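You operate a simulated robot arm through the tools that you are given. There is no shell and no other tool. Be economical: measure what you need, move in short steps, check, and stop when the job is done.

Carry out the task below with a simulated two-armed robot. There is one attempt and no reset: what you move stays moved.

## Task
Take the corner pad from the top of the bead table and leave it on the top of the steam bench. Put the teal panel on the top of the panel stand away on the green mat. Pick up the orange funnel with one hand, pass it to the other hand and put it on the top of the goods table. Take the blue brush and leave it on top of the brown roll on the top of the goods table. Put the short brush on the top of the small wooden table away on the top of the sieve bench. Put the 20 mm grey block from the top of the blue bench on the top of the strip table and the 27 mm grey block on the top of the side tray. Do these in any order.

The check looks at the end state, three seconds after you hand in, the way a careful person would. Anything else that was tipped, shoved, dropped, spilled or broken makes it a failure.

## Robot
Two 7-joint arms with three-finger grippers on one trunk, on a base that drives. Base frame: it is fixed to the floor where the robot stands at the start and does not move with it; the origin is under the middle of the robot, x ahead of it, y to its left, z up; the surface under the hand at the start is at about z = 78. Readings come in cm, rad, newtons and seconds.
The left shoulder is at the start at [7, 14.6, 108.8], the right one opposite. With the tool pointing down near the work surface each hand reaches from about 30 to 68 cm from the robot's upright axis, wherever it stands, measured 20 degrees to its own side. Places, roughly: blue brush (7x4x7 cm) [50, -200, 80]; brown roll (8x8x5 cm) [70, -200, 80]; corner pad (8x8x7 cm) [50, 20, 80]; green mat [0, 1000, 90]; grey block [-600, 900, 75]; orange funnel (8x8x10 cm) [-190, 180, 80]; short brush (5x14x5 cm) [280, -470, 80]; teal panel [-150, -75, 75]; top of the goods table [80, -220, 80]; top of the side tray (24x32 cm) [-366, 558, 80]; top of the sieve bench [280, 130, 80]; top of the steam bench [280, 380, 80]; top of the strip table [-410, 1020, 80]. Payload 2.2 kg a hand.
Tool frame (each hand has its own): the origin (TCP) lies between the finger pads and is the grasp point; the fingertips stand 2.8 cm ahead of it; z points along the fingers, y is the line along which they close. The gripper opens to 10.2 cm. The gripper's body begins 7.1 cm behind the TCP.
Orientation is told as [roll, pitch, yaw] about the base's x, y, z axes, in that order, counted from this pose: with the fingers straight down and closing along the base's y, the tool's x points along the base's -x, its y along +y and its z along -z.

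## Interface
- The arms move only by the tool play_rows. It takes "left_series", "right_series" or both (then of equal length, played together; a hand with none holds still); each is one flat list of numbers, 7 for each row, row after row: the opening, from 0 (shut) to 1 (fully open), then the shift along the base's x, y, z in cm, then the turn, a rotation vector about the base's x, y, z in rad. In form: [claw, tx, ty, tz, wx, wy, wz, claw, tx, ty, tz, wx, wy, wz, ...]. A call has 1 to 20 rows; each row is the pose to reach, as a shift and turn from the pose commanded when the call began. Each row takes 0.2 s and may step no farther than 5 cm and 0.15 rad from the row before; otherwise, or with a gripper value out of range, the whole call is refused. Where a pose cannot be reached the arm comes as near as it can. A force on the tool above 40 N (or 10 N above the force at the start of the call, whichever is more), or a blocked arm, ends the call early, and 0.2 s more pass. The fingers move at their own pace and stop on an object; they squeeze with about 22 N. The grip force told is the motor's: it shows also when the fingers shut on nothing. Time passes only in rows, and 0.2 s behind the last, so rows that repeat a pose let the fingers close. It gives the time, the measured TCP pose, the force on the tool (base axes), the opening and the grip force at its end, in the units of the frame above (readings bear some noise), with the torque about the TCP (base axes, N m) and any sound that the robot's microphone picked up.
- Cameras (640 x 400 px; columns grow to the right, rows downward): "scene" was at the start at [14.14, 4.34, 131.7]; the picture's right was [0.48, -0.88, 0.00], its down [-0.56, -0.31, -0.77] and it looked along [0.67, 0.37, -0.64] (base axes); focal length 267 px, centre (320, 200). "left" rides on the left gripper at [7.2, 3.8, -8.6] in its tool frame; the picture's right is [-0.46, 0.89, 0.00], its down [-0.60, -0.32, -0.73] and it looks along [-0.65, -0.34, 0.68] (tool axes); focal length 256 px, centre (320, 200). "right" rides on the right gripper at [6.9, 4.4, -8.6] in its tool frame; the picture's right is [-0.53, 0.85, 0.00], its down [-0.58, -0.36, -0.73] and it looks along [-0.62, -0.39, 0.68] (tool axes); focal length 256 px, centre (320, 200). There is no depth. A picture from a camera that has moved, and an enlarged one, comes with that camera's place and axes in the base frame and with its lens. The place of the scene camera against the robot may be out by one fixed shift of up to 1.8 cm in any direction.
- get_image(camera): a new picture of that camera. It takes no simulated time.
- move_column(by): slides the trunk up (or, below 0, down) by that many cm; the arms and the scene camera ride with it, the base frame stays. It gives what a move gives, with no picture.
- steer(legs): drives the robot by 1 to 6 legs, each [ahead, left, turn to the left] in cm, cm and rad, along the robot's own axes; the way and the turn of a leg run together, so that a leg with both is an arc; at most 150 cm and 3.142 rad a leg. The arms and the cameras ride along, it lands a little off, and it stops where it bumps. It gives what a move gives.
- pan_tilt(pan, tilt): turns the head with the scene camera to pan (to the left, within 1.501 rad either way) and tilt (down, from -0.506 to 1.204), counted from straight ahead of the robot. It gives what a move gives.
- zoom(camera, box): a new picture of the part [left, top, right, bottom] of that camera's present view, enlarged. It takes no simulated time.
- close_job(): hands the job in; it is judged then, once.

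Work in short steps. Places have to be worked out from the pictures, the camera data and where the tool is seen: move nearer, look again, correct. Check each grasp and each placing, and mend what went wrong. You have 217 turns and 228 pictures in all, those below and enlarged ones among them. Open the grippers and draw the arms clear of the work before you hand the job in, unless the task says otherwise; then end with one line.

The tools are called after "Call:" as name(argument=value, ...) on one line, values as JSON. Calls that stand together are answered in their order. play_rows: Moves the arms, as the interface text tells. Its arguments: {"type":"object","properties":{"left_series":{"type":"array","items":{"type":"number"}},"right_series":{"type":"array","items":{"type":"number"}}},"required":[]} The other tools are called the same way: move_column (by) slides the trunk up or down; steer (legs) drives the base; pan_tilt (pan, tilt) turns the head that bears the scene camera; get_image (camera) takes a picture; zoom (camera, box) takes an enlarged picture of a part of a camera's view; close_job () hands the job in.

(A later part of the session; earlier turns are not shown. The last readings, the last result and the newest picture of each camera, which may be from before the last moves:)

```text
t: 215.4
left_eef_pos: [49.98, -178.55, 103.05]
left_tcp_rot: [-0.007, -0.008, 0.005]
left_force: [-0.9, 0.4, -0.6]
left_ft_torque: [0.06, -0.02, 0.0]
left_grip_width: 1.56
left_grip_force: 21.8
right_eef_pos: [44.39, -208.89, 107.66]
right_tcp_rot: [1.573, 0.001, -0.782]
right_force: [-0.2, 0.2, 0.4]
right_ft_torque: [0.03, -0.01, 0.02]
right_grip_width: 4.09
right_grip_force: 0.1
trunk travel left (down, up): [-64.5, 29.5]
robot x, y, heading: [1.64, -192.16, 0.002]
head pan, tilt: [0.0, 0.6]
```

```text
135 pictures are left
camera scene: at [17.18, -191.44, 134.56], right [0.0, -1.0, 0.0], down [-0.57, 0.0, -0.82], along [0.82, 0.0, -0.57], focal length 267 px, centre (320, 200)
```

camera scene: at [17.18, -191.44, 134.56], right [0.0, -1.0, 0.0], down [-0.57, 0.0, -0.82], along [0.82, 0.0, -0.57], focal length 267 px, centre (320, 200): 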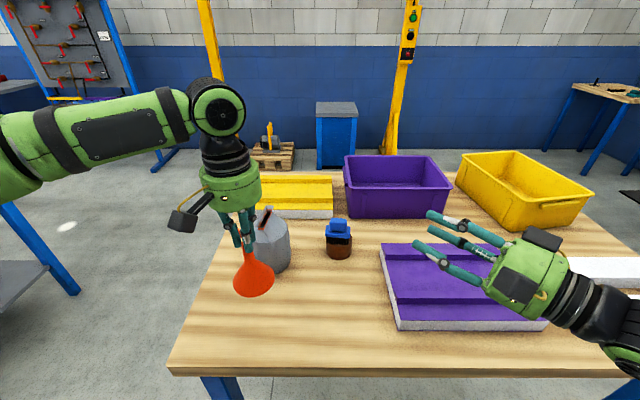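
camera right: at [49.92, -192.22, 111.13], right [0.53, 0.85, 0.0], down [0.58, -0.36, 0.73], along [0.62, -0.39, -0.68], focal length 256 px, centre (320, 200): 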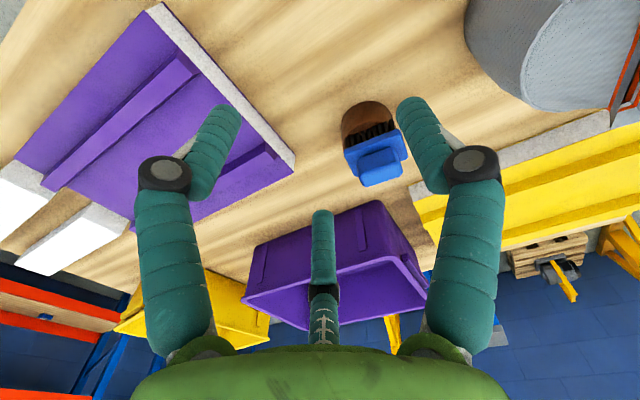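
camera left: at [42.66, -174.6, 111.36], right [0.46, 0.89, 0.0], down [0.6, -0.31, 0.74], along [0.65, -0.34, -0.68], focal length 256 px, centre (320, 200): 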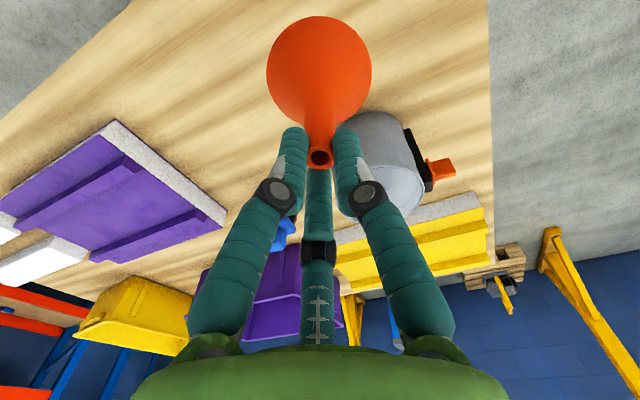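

Funnel hangs by its spout top (tips at z ≈ 100.2, base ≈ 91.6). I bring the right hand to a pre-pass position 8 cm before the spout at z ≈ 97.4.

Call:
play_rows(right_series=[0.34, 0, 4, -2, 0, 0, 0, 0.34, 0, 8, -4, 0, 0, 0, 0.34, -0.5, 12, -6, 0, 0, 0, 0.34, -1, 16, -8, 0, 0, 0, 0.34, -1.4, 18, -9.5, 0, 0, 0, 0.34, -1.4, 18, -9.5, 0, 0, 0])

Call:
get_image(camera="right")

Call:
get_image(camera="scene")

```text
t: 216.8
left_eef_pos: [49.98, -178.61, 103.02]
left_tcp_rot: [-0.008, -0.007, 0.004]
left_force: [0.3, 0.8, -1.0]
left_ft_torque: [0.02, 0.0, 0.0]
left_grip_width: 1.55
left_grip_force: 22.0
right_eef_pos: [42.79, -191.27, 98.03]
right_tcp_rot: [1.573, 0.0, -0.78]
right_force: [0.3, -0.5, -0.1]
right_ft_torque: [-0.01, -0.01, 0.02]
right_grip_width: 3.46
right_grip_force: 0.0
right hand out of reach, approached as far as the arm can: row 1, 2, 3, 4
trunk travel left (down, up): [-64.5, 29.5]
robot x, y, heading: [1.56, -191.77, 0.002]
head pan, tilt: [0.0, 0.6]
```

```text
134 pictures are left
camera right: at [31.89, -192.6, 102.29], right [0.38, -0.38, 0.85], down [-0.1, -0.93, -0.37], along [0.92, 0.05, -0.39], focal length 256 px, centre (320, 200)
```

right: 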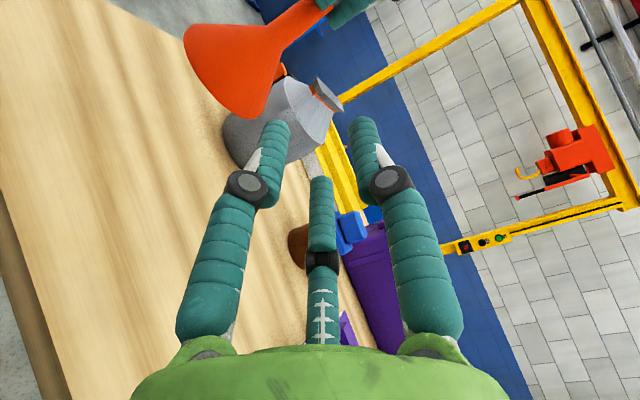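

```text
133 pictures are left
camera scene: at [17.19, -191.51, 134.57], right [0.0, -1.0, 0.0], down [-0.57, 0.0, -0.82], along [0.82, 0.0, -0.57], focal length 267 px, centre (320, 200)
```

scene: 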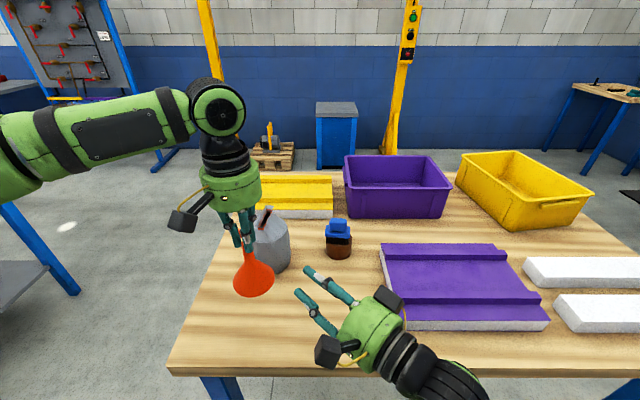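

I move to the line of approach (42.5, −186, 97.4) and look.

Call:
play_rows(right_series=[0.34, -0.2, 2.6, -0.3, 0, 0, 0, 0.34, -0.3, 5.2, -0.6, 0, 0, 0, 0.34, -0.3, 5.2, -0.6, 0, 0, 0])

Call:
get_image(camera="right")

Call:
zoom(camera="scene", box=[160, 160, 400, 360])

Call:
get_image(camera="left")

```text
t: 217.6
left_eef_pos: [50.0, -178.73, 103.05]
left_tcp_rot: [-0.006, -0.007, 0.006]
left_force: [0.3, 0.6, -0.1]
left_ft_torque: [0.0, -0.02, -0.02]
left_grip_width: 1.54
left_grip_force: 22.2
right_eef_pos: [42.59, -185.97, 97.52]
right_tcp_rot: [1.572, 0.001, -0.78]
right_force: [0.5, 0.7, -0.7]
right_ft_torque: [0.0, -0.01, 0.01]
right_grip_width: 3.49
right_grip_force: 0.0
trunk travel left (down, up): [-64.5, 29.5]
robot x, y, heading: [1.59, -191.69, -0.003]
head pan, tilt: [0.0, 0.6]
```

```text
132 pictures are left
camera right: at [31.67, -187.39, 101.73], right [0.38, -0.38, 0.85], down [-0.1, -0.93, -0.37], along [0.92, 0.05, -0.39], focal length 256 px, centre (320, 200)
```

right: 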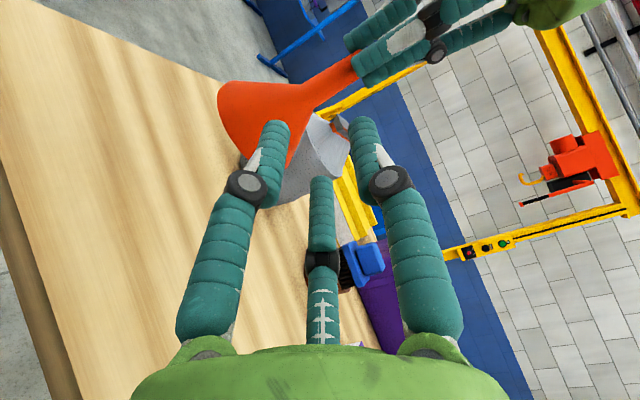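

```text
2.00 times, centred on (280, 260) of scene
camera zoom: at [17.18, -191.54, 134.57], right [0.0, -1.0, 0.0], down [-0.57, 0.0, -0.82], along [0.82, 0.0, -0.57], focal length 535 px, centre (400, 80)
```

zoom: 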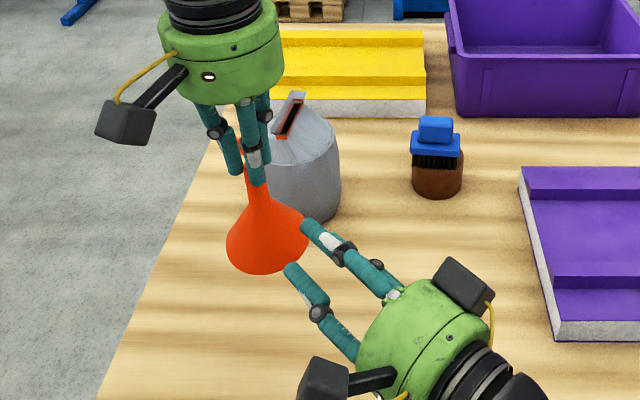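

```text
130 pictures are left
camera left: at [42.67, -174.69, 111.38], right [0.46, 0.89, 0.0], down [0.6, -0.31, 0.74], along [0.65, -0.34, -0.68], focal length 256 px, centre (320, 200)
```

left: 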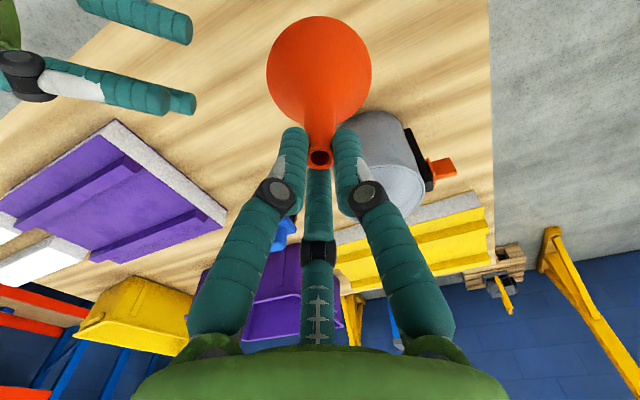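

A tripod hand can't straddle the vertical spout sideways here, so I change the plan: set the funnel down, let the right hand take the spout from above, have the left hand take it in the air from the side (one finger under the mouth), and then pass it back for the right hand to place. First I return the right hand to vertical.

Call:
play_rows(right_series=[0.4, 0, -4, 1, 0, 0, 0, 0.5, 0, -8, 2, 0, 0, 0, 0.5, 0.3, -9, 3, -0.1235, 0.0512, 0.0512, 0.5, 0.6, -10, 4, -0.247, 0.1023, 0.1023, 0.5, 1, -11, 5, -0.3705, 0.1535, 0.1535, 0.5, 1.3, -12, 5, -0.494, 0.2047, 0.2047, 0.5, 1.6, -13, 5, -0.6175, 0.2558, 0.2558, 0.5, 2, -14, 5, -0.741, 0.307, 0.307, 0.5, 2.5, -15, 5, -0.8645, 0.3582, 0.3582, 0.5, 3, -16, 5, -0.988, 0.4093, 0.4093, 0.5, 3.5, -17, 5, -1.1115, 0.4605, 0.4605, 0.5, 4, -18, 5, -1.235, 0.5117, 0.5117, 0.5, 4.5, -19, 5, -1.3585, 0.5628, 0.5628, 0.5, 5, -20, 5, -1.482, 0.614, 0.614, 0.5, 5, -20, 5, -1.482, 0.614, 0.614])

Call:
move_column(by=-10.4)

Call:
get_image(camera="scene")

```text
t: 220.8
left_eef_pos: [50.07, -178.56, 103.01]
left_tcp_rot: [-0.006, -0.007, 0.006]
left_force: [0.1, -0.2, -0.5]
left_ft_torque: [0.0, -0.01, -0.03]
left_grip_width: 1.53
left_grip_force: 22.1
right_eef_pos: [47.65, -205.89, 102.61]
right_tcp_rot: [0.0, 0.006, 0.001]
right_force: [0.2, 0.4, 0.2]
right_ft_torque: [0.04, -0.02, 0.04]
right_grip_width: 5.13
right_grip_force: 0.1
right hand out of reach, approached as far as the arm can: row 2, 3, 4, 5
trunk travel left (down, up): [-64.5, 29.5]
robot x, y, heading: [1.64, -191.52, 0.006]
head pan, tilt: [0.0, 0.6]
```

```text
t: 222.2
left_eef_pos: [49.92, -178.44, 92.51]
left_tcp_rot: [-0.009, -0.007, 0.006]
left_force: [0.1, 0.0, -0.3]
left_ft_torque: [0.01, 0.02, 0.01]
left_grip_width: 1.53
left_grip_force: 21.9
right_eef_pos: [47.65, -205.86, 92.26]
right_tcp_rot: [0.001, 0.004, 0.0]
right_force: [-0.6, 0.0, -0.3]
right_ft_torque: [0.02, 0.03, 0.06]
right_grip_width: 5.1
right_grip_force: 0.2
trunk travel left (down, up): [-54.1, 39.9]
robot x, y, heading: [1.23, -191.68, 0.003]
head pan, tilt: [0.0, 0.6]
```

```text
129 pictures are left
camera scene: at [17.13, -191.44, 124.17], right [0.0, -1.0, 0.0], down [-0.56, 0.0, -0.83], along [0.83, 0.0, -0.56], focal length 267 px, centre (320, 200)
```

scene: 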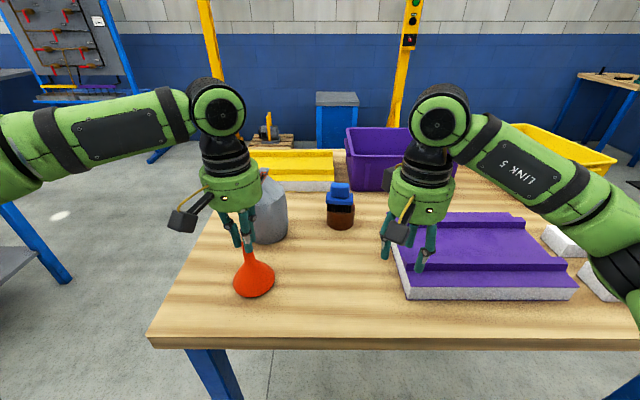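

Lower the last half centimetre, open left, rise and move the left hand aside to its own side.

Call:
move_column(by=-0.6)

Call:
play_rows(left_series=[0.25, 0, 0, 0, 0, 0, 0, 0.5, 0, 0, 0, 0, 0, 0, 0.5, 0, 0, 3, 0, 0, 0, 0.5, 0, 0.5, 6, 0, 0, 0, 0.5, -1, 4, 8, 0, 0, 0, 0.5, -2, 8, 9, 0, 0, 0, 0.5, -3, 12, 9, 0, 0, 0, 0.5, -3, 12, 9, 0, 0, 0])

Call:
get_image(camera="scene")

```text
t: 222.8
left_eef_pos: [49.93, -178.57, 92.03]
left_tcp_rot: [-0.01, -0.008, 0.005]
left_force: [0.1, 0.2, 1.5]
left_ft_torque: [0.11, -0.02, -0.01]
left_grip_width: 1.56
left_grip_force: 22.5
right_eef_pos: [47.59, -205.8, 91.66]
right_tcp_rot: [0.002, 0.006, -0.002]
right_force: [0.9, -0.4, -0.4]
right_ft_torque: [0.01, 0.0, -0.01]
right_grip_width: 5.1
right_grip_force: 0.1
trunk travel left (down, up): [-53.5, 40.5]
robot x, y, heading: [1.42, -191.97, -0.001]
head pan, tilt: [0.0, 0.6]
```

```text
t: 224.6
left_eef_pos: [47.02, -166.56, 101.03]
left_tcp_rot: [-0.009, -0.005, 0.005]
left_force: [-0.4, 0.5, -0.7]
left_ft_torque: [0.0, 0.0, -0.01]
left_grip_width: 5.08
left_grip_force: 0.0
left hand out of reach, approached as far as the arm can: row 3, 4
right_eef_pos: [47.68, -206.05, 91.56]
right_tcp_rot: [0.001, 0.005, 0.002]
right_force: [0.5, -0.2, -0.7]
right_ft_torque: [0.01, 0.01, -0.01]
right_grip_width: 5.11
right_grip_force: 0.1
trunk travel left (down, up): [-53.5, 40.5]
robot x, y, heading: [1.79, -191.8, 0.0]
head pan, tilt: [0.0, 0.6]
```

```text
128 pictures are left
camera scene: at [17.21, -191.53, 123.56], right [0.0, -1.0, 0.0], down [-0.57, 0.0, -0.82], along [0.82, 0.0, -0.57], focal length 267 px, centre (320, 200)
```

scene: 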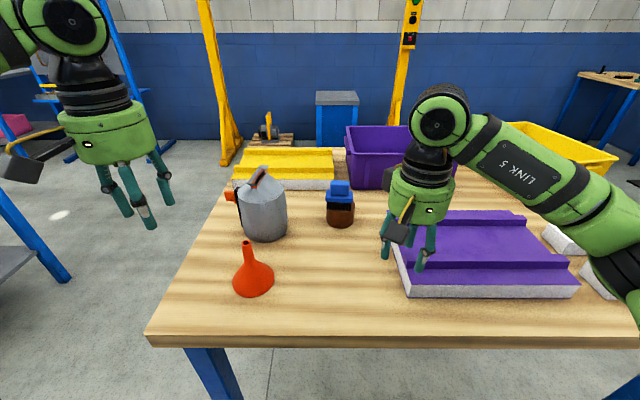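

Now I raise the trunk and shift the base left so the right hand comes over the funnel.

Call:
move_column(by=8)

Call:
steer(legs=[[2.3, 27.3, 0]])

Call:
get_image(camera="right")

```text
t: 225.7
left_eef_pos: [47.02, -166.51, 109.0]
left_tcp_rot: [-0.007, -0.007, 0.005]
left_force: [0.1, -0.2, -0.5]
left_ft_torque: [-0.02, 0.0, 0.0]
left_grip_width: 5.09
left_grip_force: 0.0
right_eef_pos: [47.63, -205.73, 99.52]
right_tcp_rot: [0.002, 0.006, 0.001]
right_force: [-0.4, 0.1, 0.5]
right_ft_torque: [-0.02, 0.03, 0.02]
right_grip_width: 5.1
right_grip_force: 0.0
trunk travel left (down, up): [-61.5, 32.5]
robot x, y, heading: [1.35, -191.43, 0.005]
head pan, tilt: [0.0, 0.6]
```

```text
t: 227.6
left_eef_pos: [49.28, -140.25, 109.05]
left_tcp_rot: [-0.008, -0.007, 0.003]
left_force: [0.3, 0.5, -0.4]
left_ft_torque: [-0.03, 0.0, 0.01]
left_grip_width: 5.12
left_grip_force: 0.1
right_eef_pos: [49.75, -179.51, 99.56]
right_tcp_rot: [0.002, 0.004, -0.005]
right_force: [0.2, -0.1, -0.2]
right_ft_torque: [-0.02, -0.02, -0.01]
right_grip_width: 5.11
right_grip_force: 0.2
trunk travel left (down, up): [-61.5, 32.5]
robot x, y, heading: [3.62, -165.36, 0.002]
head pan, tilt: [0.0, 0.6]
```

```text
127 pictures are left
camera right: at [42.96, -175.31, 108.25], right [0.54, 0.84, 0.0], down [0.58, -0.37, 0.73], along [0.61, -0.39, -0.69], focal length 256 px, centre (320, 200)
```

right: 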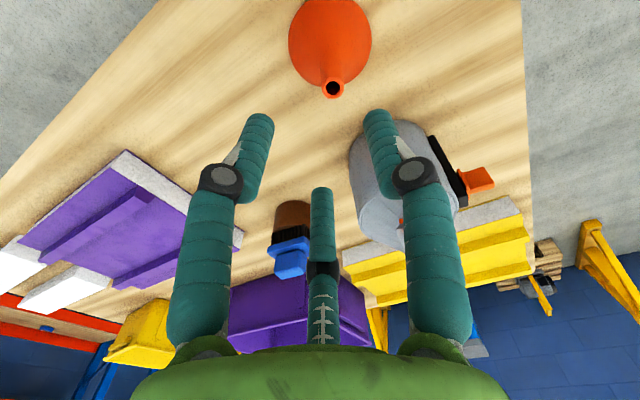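

Tip at (49.9, −178.7); shift the right hand +0.8 in y, check, then descend.

Call:
play_rows(right_series=[0.5, 0.1, 0.8, -2, 0, 0, 0, 0.5, 0.1, 0.8, -4, 0, 0, 0, 0.5, 0.1, 0.8, -4, 0, 0, 0])

Call:
get_image(camera="right")

```text
t: 228.4
left_eef_pos: [49.37, -140.13, 109.04]
left_tcp_rot: [-0.005, -0.007, 0.003]
left_force: [0.9, -0.4, 0.0]
left_ft_torque: [-0.01, -0.02, 0.0]
left_grip_width: 5.11
left_grip_force: 0.0
right_eef_pos: [49.81, -178.62, 95.62]
right_tcp_rot: [0.003, 0.006, -0.005]
right_force: [-0.5, -0.4, 0.7]
right_ft_torque: [-0.02, 0.01, -0.01]
right_grip_width: 5.09
right_grip_force: 0.2
trunk travel left (down, up): [-61.5, 32.5]
robot x, y, heading: [3.68, -165.74, -0.003]
head pan, tilt: [0.0, 0.6]
```

```text
126 pictures are left
camera right: at [42.99, -174.34, 104.19], right [0.54, 0.84, 0.0], down [0.58, -0.37, 0.73], along [0.61, -0.39, -0.69], focal length 256 px, centre (320, 200)
```

right: 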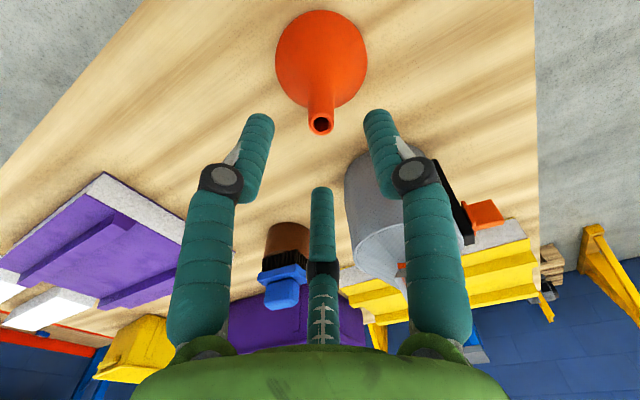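

Aligned. Descend to TCP 88.3, close, and lift with the trunk.

Call:
play_rows(right_series=[0.5, 0, 0, -3, 0, 0, 0, 0.5, 0, 0, -5.5, 0, 0, 0, 0.5, 0, 0, -7.3, 0, 0, 0, 0.5, 0, 0, -7.3, 0, 0, 0, 0.2, 0, 0, -7.3, 0, 0, 0, 0, 0, 0, -7.3, 0, 0, 0, 0, 0, 0, -7.3, 0, 0, 0, 0, 0, 0, -7.3, 0, 0, 0])

Call:
move_column(by=14)

Call:
get_image(camera="right")

```text
t: 230.2
left_eef_pos: [49.31, -140.19, 109.04]
left_tcp_rot: [-0.007, -0.008, 0.002]
left_force: [-0.7, -1.1, 0.6]
left_ft_torque: [0.01, 0.0, -0.02]
left_grip_width: 5.07
left_grip_force: 0.1
right_eef_pos: [49.7, -178.73, 88.12]
right_tcp_rot: [0.001, 0.005, -0.003]
right_force: [0.3, 0.1, 0.7]
right_ft_torque: [0.02, 0.0, 0.02]
right_grip_width: 2.03
right_grip_force: 22.0
trunk travel left (down, up): [-61.5, 32.5]
robot x, y, heading: [3.9, -165.47, 0.003]
head pan, tilt: [0.0, 0.6]
```

```text
t: 231.9
left_eef_pos: [49.33, -140.17, 123.08]
left_tcp_rot: [-0.007, -0.006, 0.003]
left_force: [-0.1, -0.7, -0.7]
left_ft_torque: [0.01, 0.01, -0.01]
left_grip_width: 5.13
left_grip_force: 0.0
right_eef_pos: [49.7, -178.75, 102.21]
right_tcp_rot: [0.002, 0.005, -0.003]
right_force: [-0.2, -0.3, 0.5]
right_ft_torque: [0.0, -0.04, 0.02]
right_grip_width: 2.03
right_grip_force: 22.4
trunk travel left (down, up): [-75.5, 18.5]
robot x, y, heading: [3.63, -165.12, 0.001]
head pan, tilt: [0.0, 0.6]
```

```text
125 pictures are left
camera right: at [42.94, -174.48, 110.79], right [0.54, 0.84, 0.0], down [0.58, -0.37, 0.73], along [0.61, -0.39, -0.69], focal length 256 px, centre (320, 200)
```

right: 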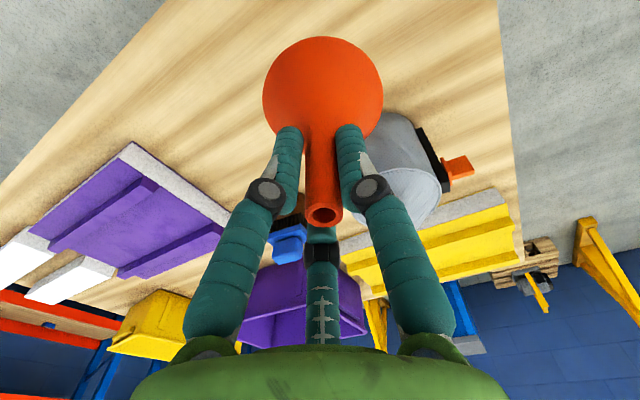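

Right hand holds the funnel by the spout. I back away from the table, raise the right arm and turn the left hand to horizontal (pointing +x/−y, single finger down).

Call:
steer(legs=[[-32, 0, 0]])

Call:
play_rows(right_series=[0, 0, 0, 3, 0, 0, 0, 0, 0, 0, 6, 0, 0, 0, 0, 0, 0, 9, 0, 0, 0, 0, 0, 0, 12, 0, 0, 0, 0, 0, 0, 12, 0, 0, 0, 0, 0, 0, 12, 0, 0, 0, 0, 0, 0, 12, 0, 0, 0, 0, 0, 0, 12, 0, 0, 0, 0, 0, 0, 12, 0, 0, 0, 0, 0, 0, 12, 0, 0, 0, 0, 0, 0, 12, 0, 0, 0, 0, 0, 0, 12, 0, 0, 0, 0, 0, 0, 12, 0, 0, 0], left_series=[0.7, 0, -1, -1, -0.1235, -0.0512, 0.0512, 0.7, 0, -2, -2, -0.247, -0.1023, 0.1023, 0.7, 0, -3, -3, -0.3705, -0.1535, 0.1535, 0.7, 0, -4, -4, -0.494, -0.2047, 0.2047, 0.7, 0, -5, -5, -0.6175, -0.2558, 0.2558, 0.7, 0, -6, -5, -0.741, -0.307, 0.307, 0.7, 0, -7, -5, -0.8645, -0.3582, 0.3582, 0.7, -0.5, -8, -5, -0.988, -0.4093, 0.4093, 0.7, -1, -9, -5, -1.1115, -0.4605, 0.4605, 0.7, -1.5, -10, -5, -1.235, -0.5117, 0.5117, 0.7, -2, -11, -5, -1.3585, -0.5628, 0.5628, 0.7, -2.5, -12, -5, -1.482, -0.614, 0.614, 0.7, -2.5, -12, -5, -1.482, -0.614, 0.614])

Call:
get_image(camera="scene")

```text
t: 234.0
left_eef_pos: [17.8, -140.3, 122.98]
left_tcp_rot: [-0.006, -0.004, -0.002]
left_force: [0.7, 0.0, 0.0]
left_ft_torque: [0.0, 0.0, 0.02]
left_grip_width: 5.08
left_grip_force: 0.0
right_eef_pos: [18.06, -178.9, 102.24]
right_tcp_rot: [0.002, 0.006, -0.006]
right_force: [0.4, -0.7, -0.5]
right_ft_torque: [0.01, 0.03, -0.01]
right_grip_width: 1.99
right_grip_force: 22.7
trunk travel left (down, up): [-75.5, 18.5]
robot x, y, heading: [-28.06, -165.31, 0.003]
head pan, tilt: [0.0, 0.6]
```

```text
t: 236.8
left_eef_pos: [16.32, -151.93, 117.63]
left_tcp_rot: [-1.58, -0.001, 0.791]
left_force: [-0.2, 0.4, 0.0]
left_ft_torque: [0.02, 0.02, 0.02]
left_grip_width: 7.12
left_grip_force: 0.1
left hand out of reach, approached as far as the arm can: row 12, 13
right_eef_pos: [17.88, -178.89, 114.02]
right_tcp_rot: [0.001, 0.005, -0.007]
right_force: [0.0, 0.8, 0.0]
right_ft_torque: [0.02, -0.04, 0.03]
right_grip_width: 1.96
right_grip_force: 21.7
trunk travel left (down, up): [-75.5, 18.5]
robot x, y, heading: [-27.82, -165.35, -0.001]
head pan, tilt: [0.0, 0.6]
```

```text
124 pictures are left
camera scene: at [-12.44, -165.16, 145.58], right [0.0, -1.0, 0.0], down [-0.56, 0.0, -0.83], along [0.83, 0.0, -0.56], focal length 267 px, centre (320, 200)
```

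scene: 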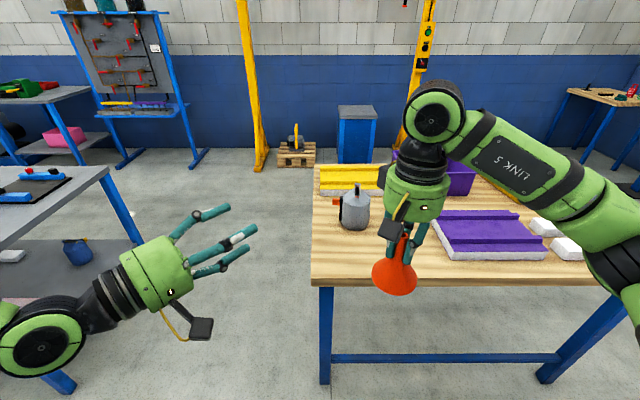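

Left hand is horizontal. Funnel: axis (17.9, −178.9), base z ≈ 105.9. I bring the left hand to the pre-pass position (11.5, −172.5, 108).

Call:
play_rows(left_series=[0.7, -0.8, -3.4, -1.6, 0, 0, 0, 0.7, -1.6, -6.8, -3.2, 0, 0, 0, 0.7, -2.4, -10.2, -4.8, 0, 0, 0, 0.7, -3.2, -13.6, -6.4, 0, 0, 0, 0.7, -4, -17, -8, 0, 0, 0, 0.7, -4.8, -20.5, -9.5, 0, 0, 0, 0.7, -4.8, -20.5, -9.5, 0, 0, 0])

Call:
get_image(camera="left")

Call:
get_image(camera="scene")

```text
t: 238.4
left_eef_pos: [15.19, -165.25, 112.57]
left_tcp_rot: [-1.579, 0.0, 0.793]
left_force: [-0.1, -0.4, -0.9]
left_ft_torque: [-0.03, 0.0, -0.01]
left_grip_width: 7.14
left_grip_force: 0.0
left hand out of reach, approached as far as the arm can: row 1, 2, 3, 4, 5, 6, 7
right_eef_pos: [17.94, -178.74, 114.12]
right_tcp_rot: [0.001, 0.004, -0.007]
right_force: [0.5, -0.6, -0.5]
right_ft_torque: [0.03, 0.01, 0.03]
right_grip_width: 1.91
right_grip_force: 21.8
trunk travel left (down, up): [-75.5, 18.5]
robot x, y, heading: [-27.54, -165.31, -0.003]
head pan, tilt: [0.0, 0.6]
```

```text
123 pictures are left
camera left: at [3.9, -164.24, 108.62], right [0.33, 0.33, -0.88], down [-0.1, 0.94, 0.31], along [0.94, -0.02, 0.35], focal length 256 px, centre (320, 200)
```

left: 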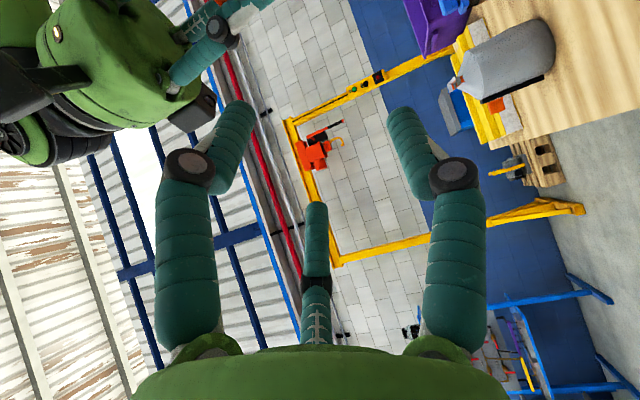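

```text
122 pictures are left
camera scene: at [-12.35, -165.04, 145.57], right [0.0, -1.0, 0.0], down [-0.57, 0.0, -0.82], along [0.82, 0.0, -0.57], focal length 267 px, centre (320, 200)
```

scene: 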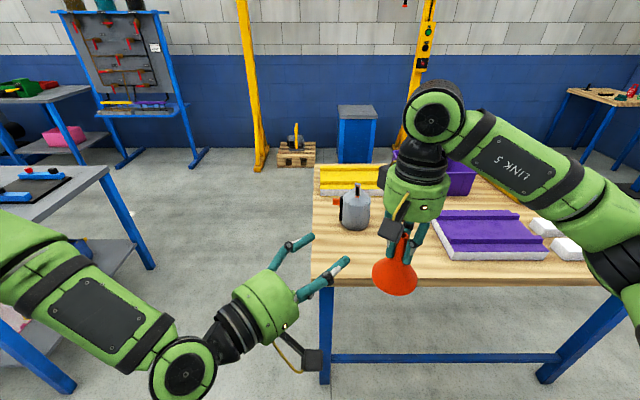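

The left arm is limited in this direction; I yaw it to point more toward −y, which extends its reach across, and go on to the pre-pass point.

Call:
play_rows(left_series=[0.7, 0, 0, -1, 0, 0, -0.14, 0.7, 0, -1, -2, 0, 0, -0.28, 0.7, 0, -2, -3, 0, 0, -0.4, 0.7, -0.4, -3.5, -4, 0, 0, -0.4, 0.7, -0.7, -5.2, -4.5, 0, 0, -0.4, 0.7, -0.7, -5.2, -4.5, 0, 0, -0.4])

Call:
get_image(camera="left")

Call:
get_image(camera="scene")

```text
t: 239.8
left_eef_pos: [14.37, -168.24, 110.36]
left_tcp_rot: [-1.576, -0.001, 0.391]
left_force: [0.0, -0.4, -1.1]
left_ft_torque: [-0.01, -0.03, 0.0]
left_grip_width: 7.17
left_grip_force: 0.0
left hand out of reach, approached as far as the arm can: row 4, 5, 6
right_eef_pos: [18.0, -178.83, 114.11]
right_tcp_rot: [0.003, 0.005, -0.007]
right_force: [-0.5, 0.1, -0.3]
right_ft_torque: [0.04, 0.02, 0.01]
right_grip_width: 1.9
right_grip_force: 21.6
trunk travel left (down, up): [-75.5, 18.5]
robot x, y, heading: [-27.73, -165.14, -0.005]
head pan, tilt: [0.0, 0.6]
```

```text
121 pictures are left
camera left: at [4.35, -162.96, 106.37], right [0.43, 0.17, -0.88], down [0.28, 0.91, 0.31], along [0.86, -0.38, 0.34], focal length 256 px, centre (320, 200)
```

left: 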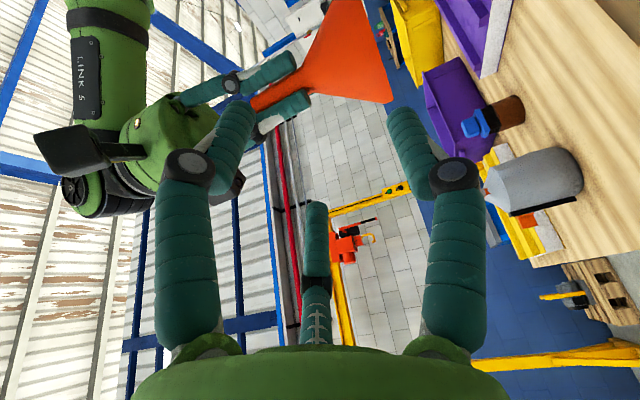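

```text
120 pictures are left
camera scene: at [-12.33, -165.07, 145.56], right [0.0, -1.0, 0.0], down [-0.57, 0.0, -0.82], along [0.82, 0.0, -0.57], focal length 267 px, centre (320, 200)
```

scene: 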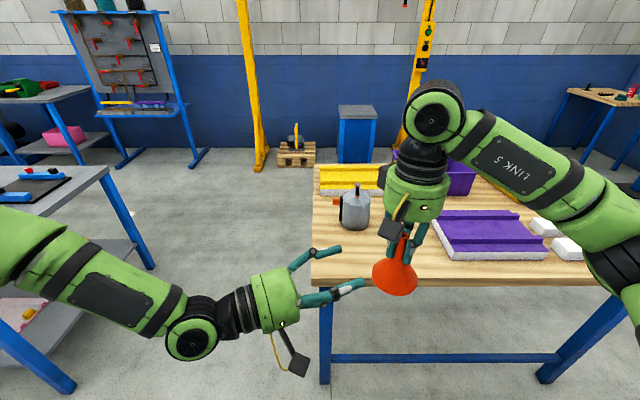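

To gain reach I tilt both hands 0.55 rad about x (right hand swings the funnel toward the left hand; left hand points slightly down), left hand first.

Call:
play_rows(left_series=[0.7, 0, 3, 1, 0.11, 0, 0, 0.7, 0, 6, 2.5, 0.22, 0, 0, 0.7, 0.1, 8.6, 4, 0.33, 0, 0, 0.7, 0.2, 8.6, 5, 0.44, 0, 0, 0.7, 0.2, 8.6, 5, 0.55, 0, 0, 0.7, 0.2, 8.6, 5, 0.55, 0, 0, 0.7, 0.2, 8.6, 5, 0.55, 0, 0, 0.7, 0.2, 8.6, 5, 0.55, 0, 0, 0.7, 0.2, 8.6, 5, 0.55, 0, 0], right_series=[0, 0, 0, 0, 0, 0, 0, 0, 0, 0, 0, 0, 0, 0, 0, 0, 1, 0.2, 0.07, 0, 0, 0, 0, 2.5, 0.5, 0.16, 0, 0, 0, 0, 4, 0.9, 0.26, 0, 0, 0, 0, 5.5, 1.3, 0.36, 0, 0, 0, 0, 7, 1.7, 0.46, 0, 0, 0, 0, 9, 2, 0.55, 0, 0, 0, 0, 9, 2, 0.55, 0, 0])

Call:
get_image(camera="left")

Call:
get_image(camera="scene")

```text
t: 241.8
left_eef_pos: [14.54, -159.65, 115.33]
left_tcp_rot: [-1.062, -0.204, 0.339]
left_force: [-0.4, 0.8, 0.3]
left_ft_torque: [0.0, 0.01, 0.03]
left_grip_width: 7.11
left_grip_force: 0.1
right_eef_pos: [17.95, -169.87, 116.24]
right_tcp_rot: [0.554, 0.009, -0.005]
right_force: [0.2, -0.4, 0.7]
right_ft_torque: [-0.03, -0.02, -0.01]
right_grip_width: 1.85
right_grip_force: 21.8
trunk travel left (down, up): [-75.5, 18.5]
robot x, y, heading: [-27.9, -165.04, -0.003]
head pan, tilt: [0.0, 0.6]
```

```text
119 pictures are left
camera left: at [4.5, -153.07, 114.71], right [0.43, 0.61, -0.66], down [0.28, 0.61, 0.74], along [0.86, -0.51, 0.1], focal length 256 px, centre (320, 200)
```

left: 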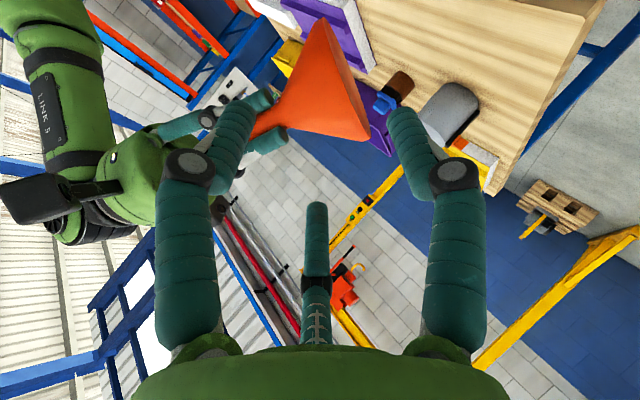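

```text
118 pictures are left
camera scene: at [-12.37, -165.02, 145.57], right [0.0, -1.0, 0.0], down [-0.56, 0.0, -0.83], along [0.83, 0.0, -0.56], focal length 267 px, centre (320, 200)
```

scene: 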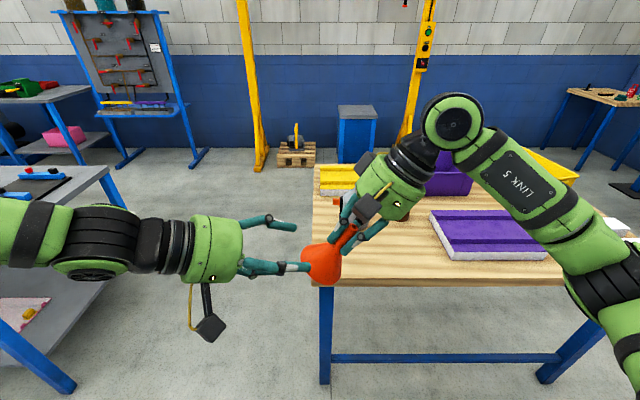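

Geometry is right: cone centred on the left hand's axis, lower finger beyond the mouth plane. I advance 5 cm, then look.

Call:
play_rows(left_series=[0.7, 0.75, -1.58, -0.97, 0, 0, 0, 0.7, 1.5, -3.16, -1.94, 0, 0, 0, 0.7, 1.9, -3.95, -2.4, 0, 0, 0, 0.7, 1.9, -3.95, -2.4, 0, 0, 0])

Call:
get_image(camera="left")

Call:
zoom(camera="scene", box=[200, 140, 440, 320])

```text
t: 242.8
left_eef_pos: [16.51, -163.43, 112.91]
left_tcp_rot: [-1.065, -0.202, 0.339]
left_force: [-0.1, 0.1, 0.3]
left_ft_torque: [0.01, 0.02, 0.01]
left_grip_width: 7.13
left_grip_force: 0.0
right_eef_pos: [17.95, -169.81, 116.28]
right_tcp_rot: [0.551, 0.009, -0.002]
right_force: [-0.8, 0.9, -0.3]
right_ft_torque: [-0.05, 0.0, 0.01]
right_grip_width: 1.88
right_grip_force: 21.6
trunk travel left (down, up): [-75.5, 18.5]
robot x, y, heading: [-28.02, -165.35, 0.002]
head pan, tilt: [0.0, 0.6]
```

```text
117 pictures are left
camera left: at [6.51, -156.95, 112.27], right [0.43, 0.61, -0.66], down [0.28, 0.61, 0.74], along [0.86, -0.5, 0.1], focal length 256 px, centre (320, 200)
```

left: 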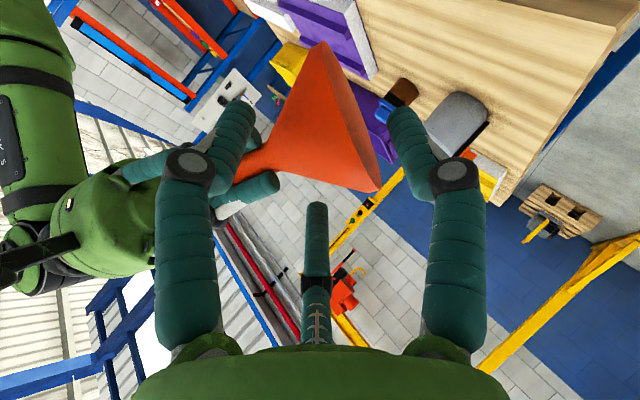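

```text
2.22 times, centred on (320, 230) of scene
camera zoom: at [-12.34, -164.94, 145.56], right [0.0, -1.0, 0.0], down [-0.57, 0.0, -0.82], along [0.82, 0.0, -0.57], focal length 594 px, centre (320, 133)
```

zoom: 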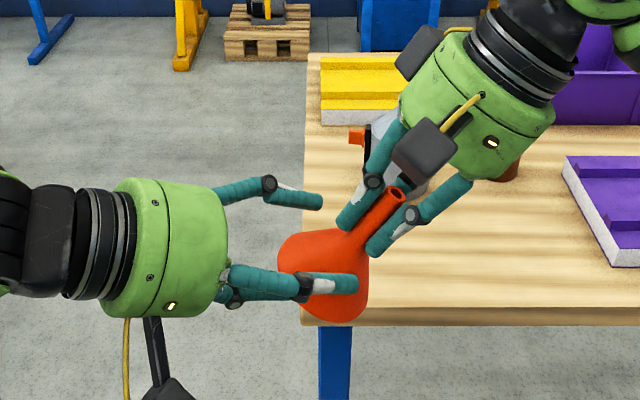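

Straddling properly. Advance the remaining 4.6 cm and close the left fingers.

Call:
play_rows(left_series=[0.7, 0.75, -1.58, -0.97, 0, 0, 0, 0.7, 1.3, -2.75, -1.7, 0, 0, 0, 0.7, 1.7, -3.6, -2.2, 0, 0, 0, 0.7, 1.7, -3.6, -2.2, 0, 0, 0])

Call:
get_image(camera="left")

Call:
zoom(camera="scene", box=[200, 140, 440, 320])

```text
t: 243.8
left_eef_pos: [18.12, -167.31, 110.8]
left_tcp_rot: [-1.062, -0.204, 0.339]
left_force: [-0.3, 0.5, 0.3]
left_ft_torque: [0.02, 0.03, 0.0]
left_grip_width: 7.16
left_grip_force: 0.1
right_eef_pos: [18.01, -169.81, 116.23]
right_tcp_rot: [0.552, 0.01, -0.004]
right_force: [0.4, 0.0, -1.1]
right_ft_torque: [-0.03, -0.01, 0.0]
right_grip_width: 1.85
right_grip_force: 21.5
trunk travel left (down, up): [-75.5, 18.5]
robot x, y, heading: [-27.55, -165.33, 0.002]
head pan, tilt: [0.0, 0.6]
```

```text
115 pictures are left
camera left: at [8.2, -160.64, 110.08], right [0.43, 0.61, -0.66], down [0.28, 0.61, 0.74], along [0.86, -0.51, 0.1], focal length 256 px, centre (320, 200)
```

left: 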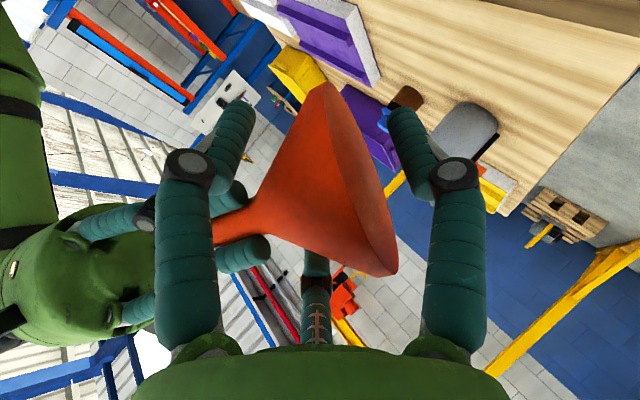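

```text
2.22 times, centred on (320, 230) of scene
camera zoom: at [-12.35, -165.04, 145.57], right [0.0, -1.0, 0.0], down [-0.57, 0.0, -0.82], along [0.82, 0.0, -0.57], focal length 594 px, centre (320, 133)
```

zoom: 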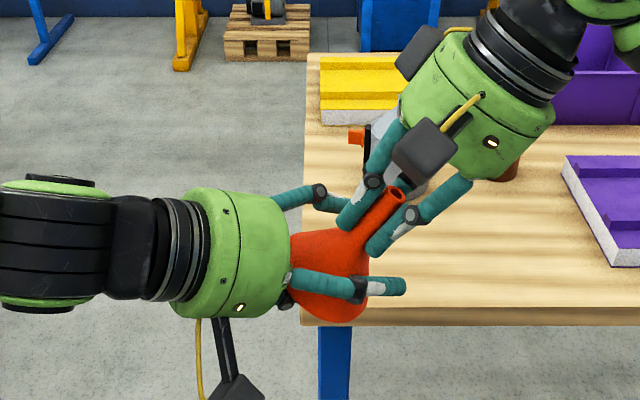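

In place. Close the left hand.

Call:
play_rows(left_series=[0.5, 0, 0, 0, 0, 0, 0, 0.3, 0, 0, 0, 0, 0, 0, 0, 0, 0, 0, 0, 0, 0, 0, 0, 0, 0, 0, 0, 0, 0, 0, 0, 0, 0, 0, 0])

Call:
get_image(camera="left")

Call:
zoom(camera="scene", box=[200, 140, 440, 320])

```text
t: 245.0
left_eef_pos: [18.2, -167.23, 110.9]
left_tcp_rot: [-1.063, -0.201, 0.337]
left_force: [-0.3, -3.8, 5.5]
left_ft_torque: [0.22, 0.05, 0.0]
left_grip_width: 4.52
left_grip_force: 22.1
right_eef_pos: [18.05, -169.88, 116.23]
right_tcp_rot: [0.551, 0.01, -0.002]
right_force: [0.7, 4.5, -4.5]
right_ft_torque: [-0.08, -0.05, -0.02]
right_grip_width: 1.88
right_grip_force: 22.4
trunk travel left (down, up): [-75.5, 18.5]
robot x, y, heading: [-27.72, -164.97, -0.003]
head pan, tilt: [0.0, 0.6]
```

```text
113 pictures are left
camera left: at [8.17, -160.65, 110.13], right [0.43, 0.61, -0.66], down [0.28, 0.61, 0.74], along [0.86, -0.51, 0.1], focal length 256 px, centre (320, 200)
```

left: 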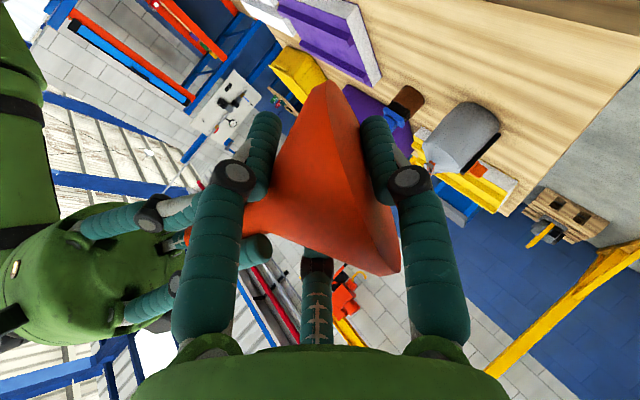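

```text
2.22 times, centred on (320, 230) of scene
camera zoom: at [-12.36, -165.05, 145.57], right [0.0, -1.0, 0.0], down [-0.56, 0.0, -0.83], along [0.83, 0.0, -0.56], focal length 594 px, centre (320, 133)
```

zoom: 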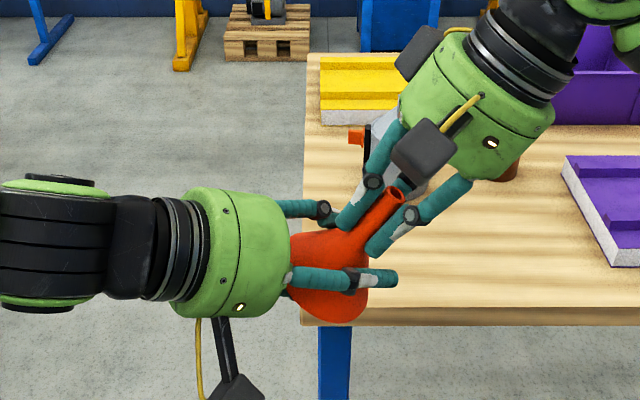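

Left hand grips at exactly the expected width (4.5). Now the right hand opens and backs off along the spout 6 cm.

Call:
play_rows(right_series=[0.2, 0, 0, 0, 0, 0, 0, 0.4, 0, 0, 0, 0, 0, 0, 0.4, 0, 0, 0, 0, 0, 0, 0.4, 0, -0.8, 1.3, 0, 0, 0, 0.4, 0, -2, 3.2, 0, 0, 0, 0.4, 0, -3.1, 5.1, 0, 0, 0, 0.4, 0, -3.1, 5.1, 0, 0, 0])

Call:
get_image(camera="left")

Call:
get_image(camera="right")

```text
t: 246.6
left_eef_pos: [18.19, -167.18, 110.85]
left_tcp_rot: [-1.064, -0.201, 0.338]
left_force: [0.7, 0.1, -0.1]
left_ft_torque: [0.0, 0.0, -0.05]
left_grip_width: 4.55
left_grip_force: 21.8
right_eef_pos: [17.89, -172.93, 121.25]
right_tcp_rot: [0.551, 0.009, -0.003]
right_force: [-1.2, -0.3, -0.6]
right_ft_torque: [0.02, -0.01, 0.01]
right_grip_width: 4.07
right_grip_force: 0.0
trunk travel left (down, up): [-75.5, 18.5]
robot x, y, heading: [-27.94, -165.59, -0.003]
head pan, tilt: [0.0, 0.6]
```

```text
111 pictures are left
camera left: at [8.19, -160.63, 110.09], right [0.43, 0.61, -0.66], down [0.28, 0.61, 0.74], along [0.86, -0.51, 0.1], focal length 256 px, centre (320, 200)
```

left: 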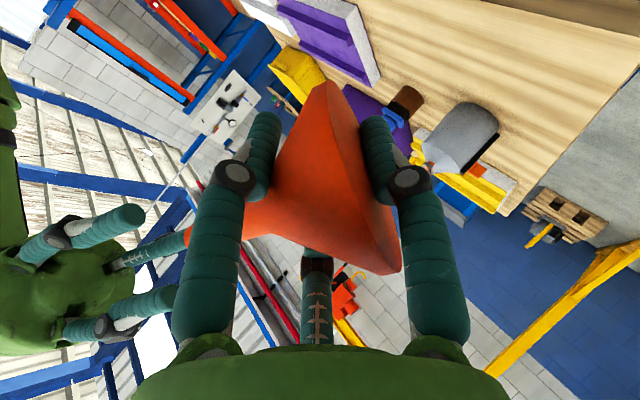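

```text
110 pictures are left
camera right: at [11.2, -173.87, 131.01], right [0.54, 0.72, 0.44], down [0.58, -0.7, 0.43], along [0.61, 0.02, -0.79], focal length 256 px, centre (320, 200)
```

right: 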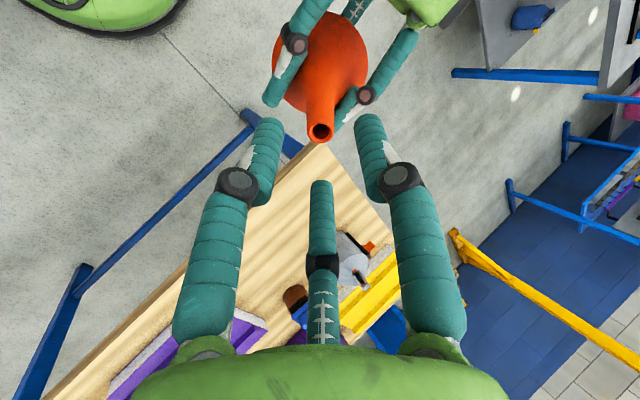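

The left hand holds the funnel alone. Now the right hand returns and takes the spout again.

Call:
play_rows(right_series=[0.4, 0, 1.1, -1.9, 0, 0, 0, 0.4, 0, 2.2, -3.6, 0, 0, 0, 0.4, 0, 3.1, -5.1, 0, 0, 0, 0.4, 0, 3.1, -5.1, 0, 0, 0, 0.2, 0, 3.1, -5.1, 0, 0, 0, 0, 0, 3.1, -5.1, 0, 0, 0, 0, 0, 3.1, -5.1, 0, 0, 0, 0, 0, 3.1, -5.1, 0, 0, 0])

Call:
get_image(camera="right")

```text
t: 248.4
left_eef_pos: [18.25, -167.09, 110.85]
left_tcp_rot: [-1.065, -0.203, 0.338]
left_force: [3.8, -2.5, 1.5]
left_ft_torque: [0.24, 0.15, 0.08]
left_grip_width: 4.53
left_grip_force: 22.3
right_eef_pos: [17.96, -169.71, 116.2]
right_tcp_rot: [0.552, 0.008, -0.002]
right_force: [-3.6, 2.1, -0.5]
right_ft_torque: [-0.14, 0.03, 0.01]
right_grip_width: 1.81
right_grip_force: 21.7
trunk travel left (down, up): [-75.5, 18.5]
robot x, y, heading: [-27.81, -165.13, 0.003]
head pan, tilt: [0.0, 0.6]
```

```text
109 pictures are left
camera right: at [11.21, -170.65, 125.85], right [0.54, 0.72, 0.44], down [0.58, -0.69, 0.43], along [0.61, 0.02, -0.79], focal length 256 px, centre (320, 200)
```

right: 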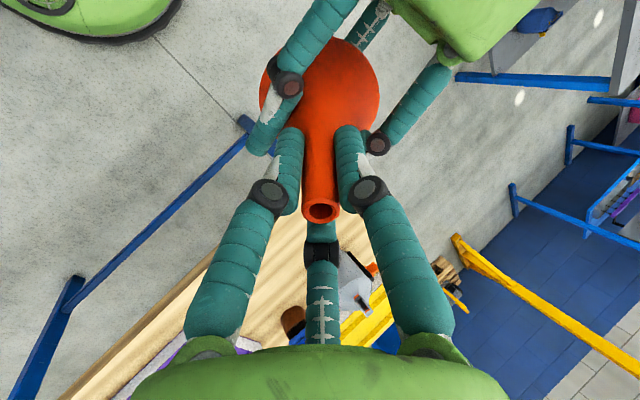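

Both hold it. The left hand opens and retreats along its axis, then turns back to vertical while the right hand levels the funnel.

Call:
play_rows(left_series=[0.4, 0, 0, 0, 0, 0, 0, 0.7, 0, 0, 0, 0, 0, 0, 0.7, -1, 2.1, 1.3, 0, 0, 0, 0.7, -2.2, 4.6, 2.8, 0, 0, 0, 0.7, -3.4, 7.2, 4.4, 0, 0, 0, 0.7, -3.4, 10, 5, 0, 0, 0, 0.7, -3, 13, 5, 0.126, 0.0439, -0.0246, 0.7, -2.5, 16, 5, 0.252, 0.0878, -0.0493, 0.7, -2, 19, 5, 0.378, 0.1316, -0.0739, 0.7, -1, 21, 5, 0.504, 0.1755, -0.0985, 0.7, 0, 23, 5, 0.63, 0.2194, -0.1231, 0.7, 0, 25, 5, 0.756, 0.2633, -0.1478, 0.7, 0, 26, 5, 0.882, 0.3071, -0.1724, 0.7, 0, 27, 5, 1.008, 0.351, -0.197, 0.7, 0, 27, 5, 1.008, 0.351, -0.197], right_series=[0, 0, 0, 0, 0, 0, 0, 0, 0, 0, 0, 0, 0, 0, 0, 0, 0, 0, 0, 0, 0, 0, 0, 0, 0, 0, 0, 0, 0, 0, 0, 0, 0, 0, 0, 0, 0, 0, 0, 0, 0, 0, 0, 0, -1, -0.2, -0.07, 0, 0, 0, 0, -2.5, -0.5, -0.16, 0, 0, 0, 0, -4, -0.9, -0.26, 0, 0, 0, 0, -5.5, -1.3, -0.36, 0, 0, 0, 0, -7, -1.7, -0.46, 0, 0, 0, 0, -9, -2, -0.55, 0, 0, 0, 0, -9, -2, -0.55, 0, 0, 0, 0, -9, -2, -0.55, 0, 0, 0, 0, -9, -2, -0.55, 0, 0])

Call:
get_image(camera="scene")

Call:
get_image(camera="right")

```text
t: 251.6
left_eef_pos: [18.58, -124.73, 114.8]
left_tcp_rot: [-0.047, -0.008, -0.037]
left_force: [0.0, -0.5, 0.4]
left_ft_torque: [0.0, -0.02, 0.0]
left_grip_width: 7.13
left_grip_force: 0.0
left hand out of reach, approached as far as the arm can: row 9, 10, 11, 12, 13, 14, 15
right_eef_pos: [18.01, -178.81, 114.24]
right_tcp_rot: [0.001, 0.007, -0.006]
right_force: [-0.3, 1.4, -0.9]
right_ft_torque: [-0.02, -0.03, -0.01]
right_grip_width: 1.83
right_grip_force: 21.7
trunk travel left (down, up): [-75.5, 18.5]
robot x, y, heading: [-28.19, -165.63, 0.001]
head pan, tilt: [0.0, 0.6]
```

```text
108 pictures are left
camera scene: at [-12.41, -165.08, 145.57], right [0.0, -1.0, 0.0], down [-0.56, 0.0, -0.83], along [0.83, 0.0, -0.56], focal length 267 px, centre (320, 200)
```

scene: 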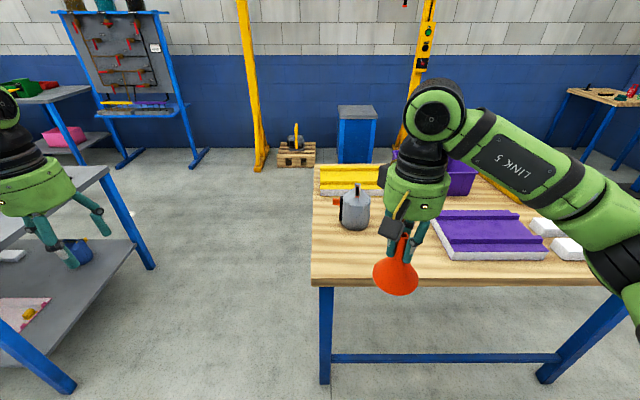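

```text
107 pictures are left
camera right: at [11.21, -174.58, 122.88], right [0.54, 0.84, 0.0], down [0.58, -0.37, 0.73], along [0.61, -0.39, -0.69], focal length 256 px, centre (320, 200)
```

right: 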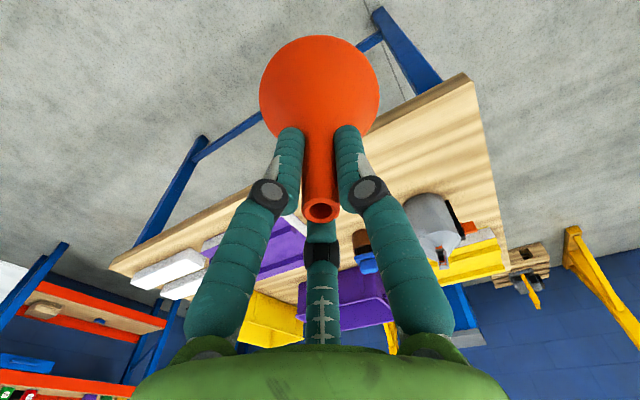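

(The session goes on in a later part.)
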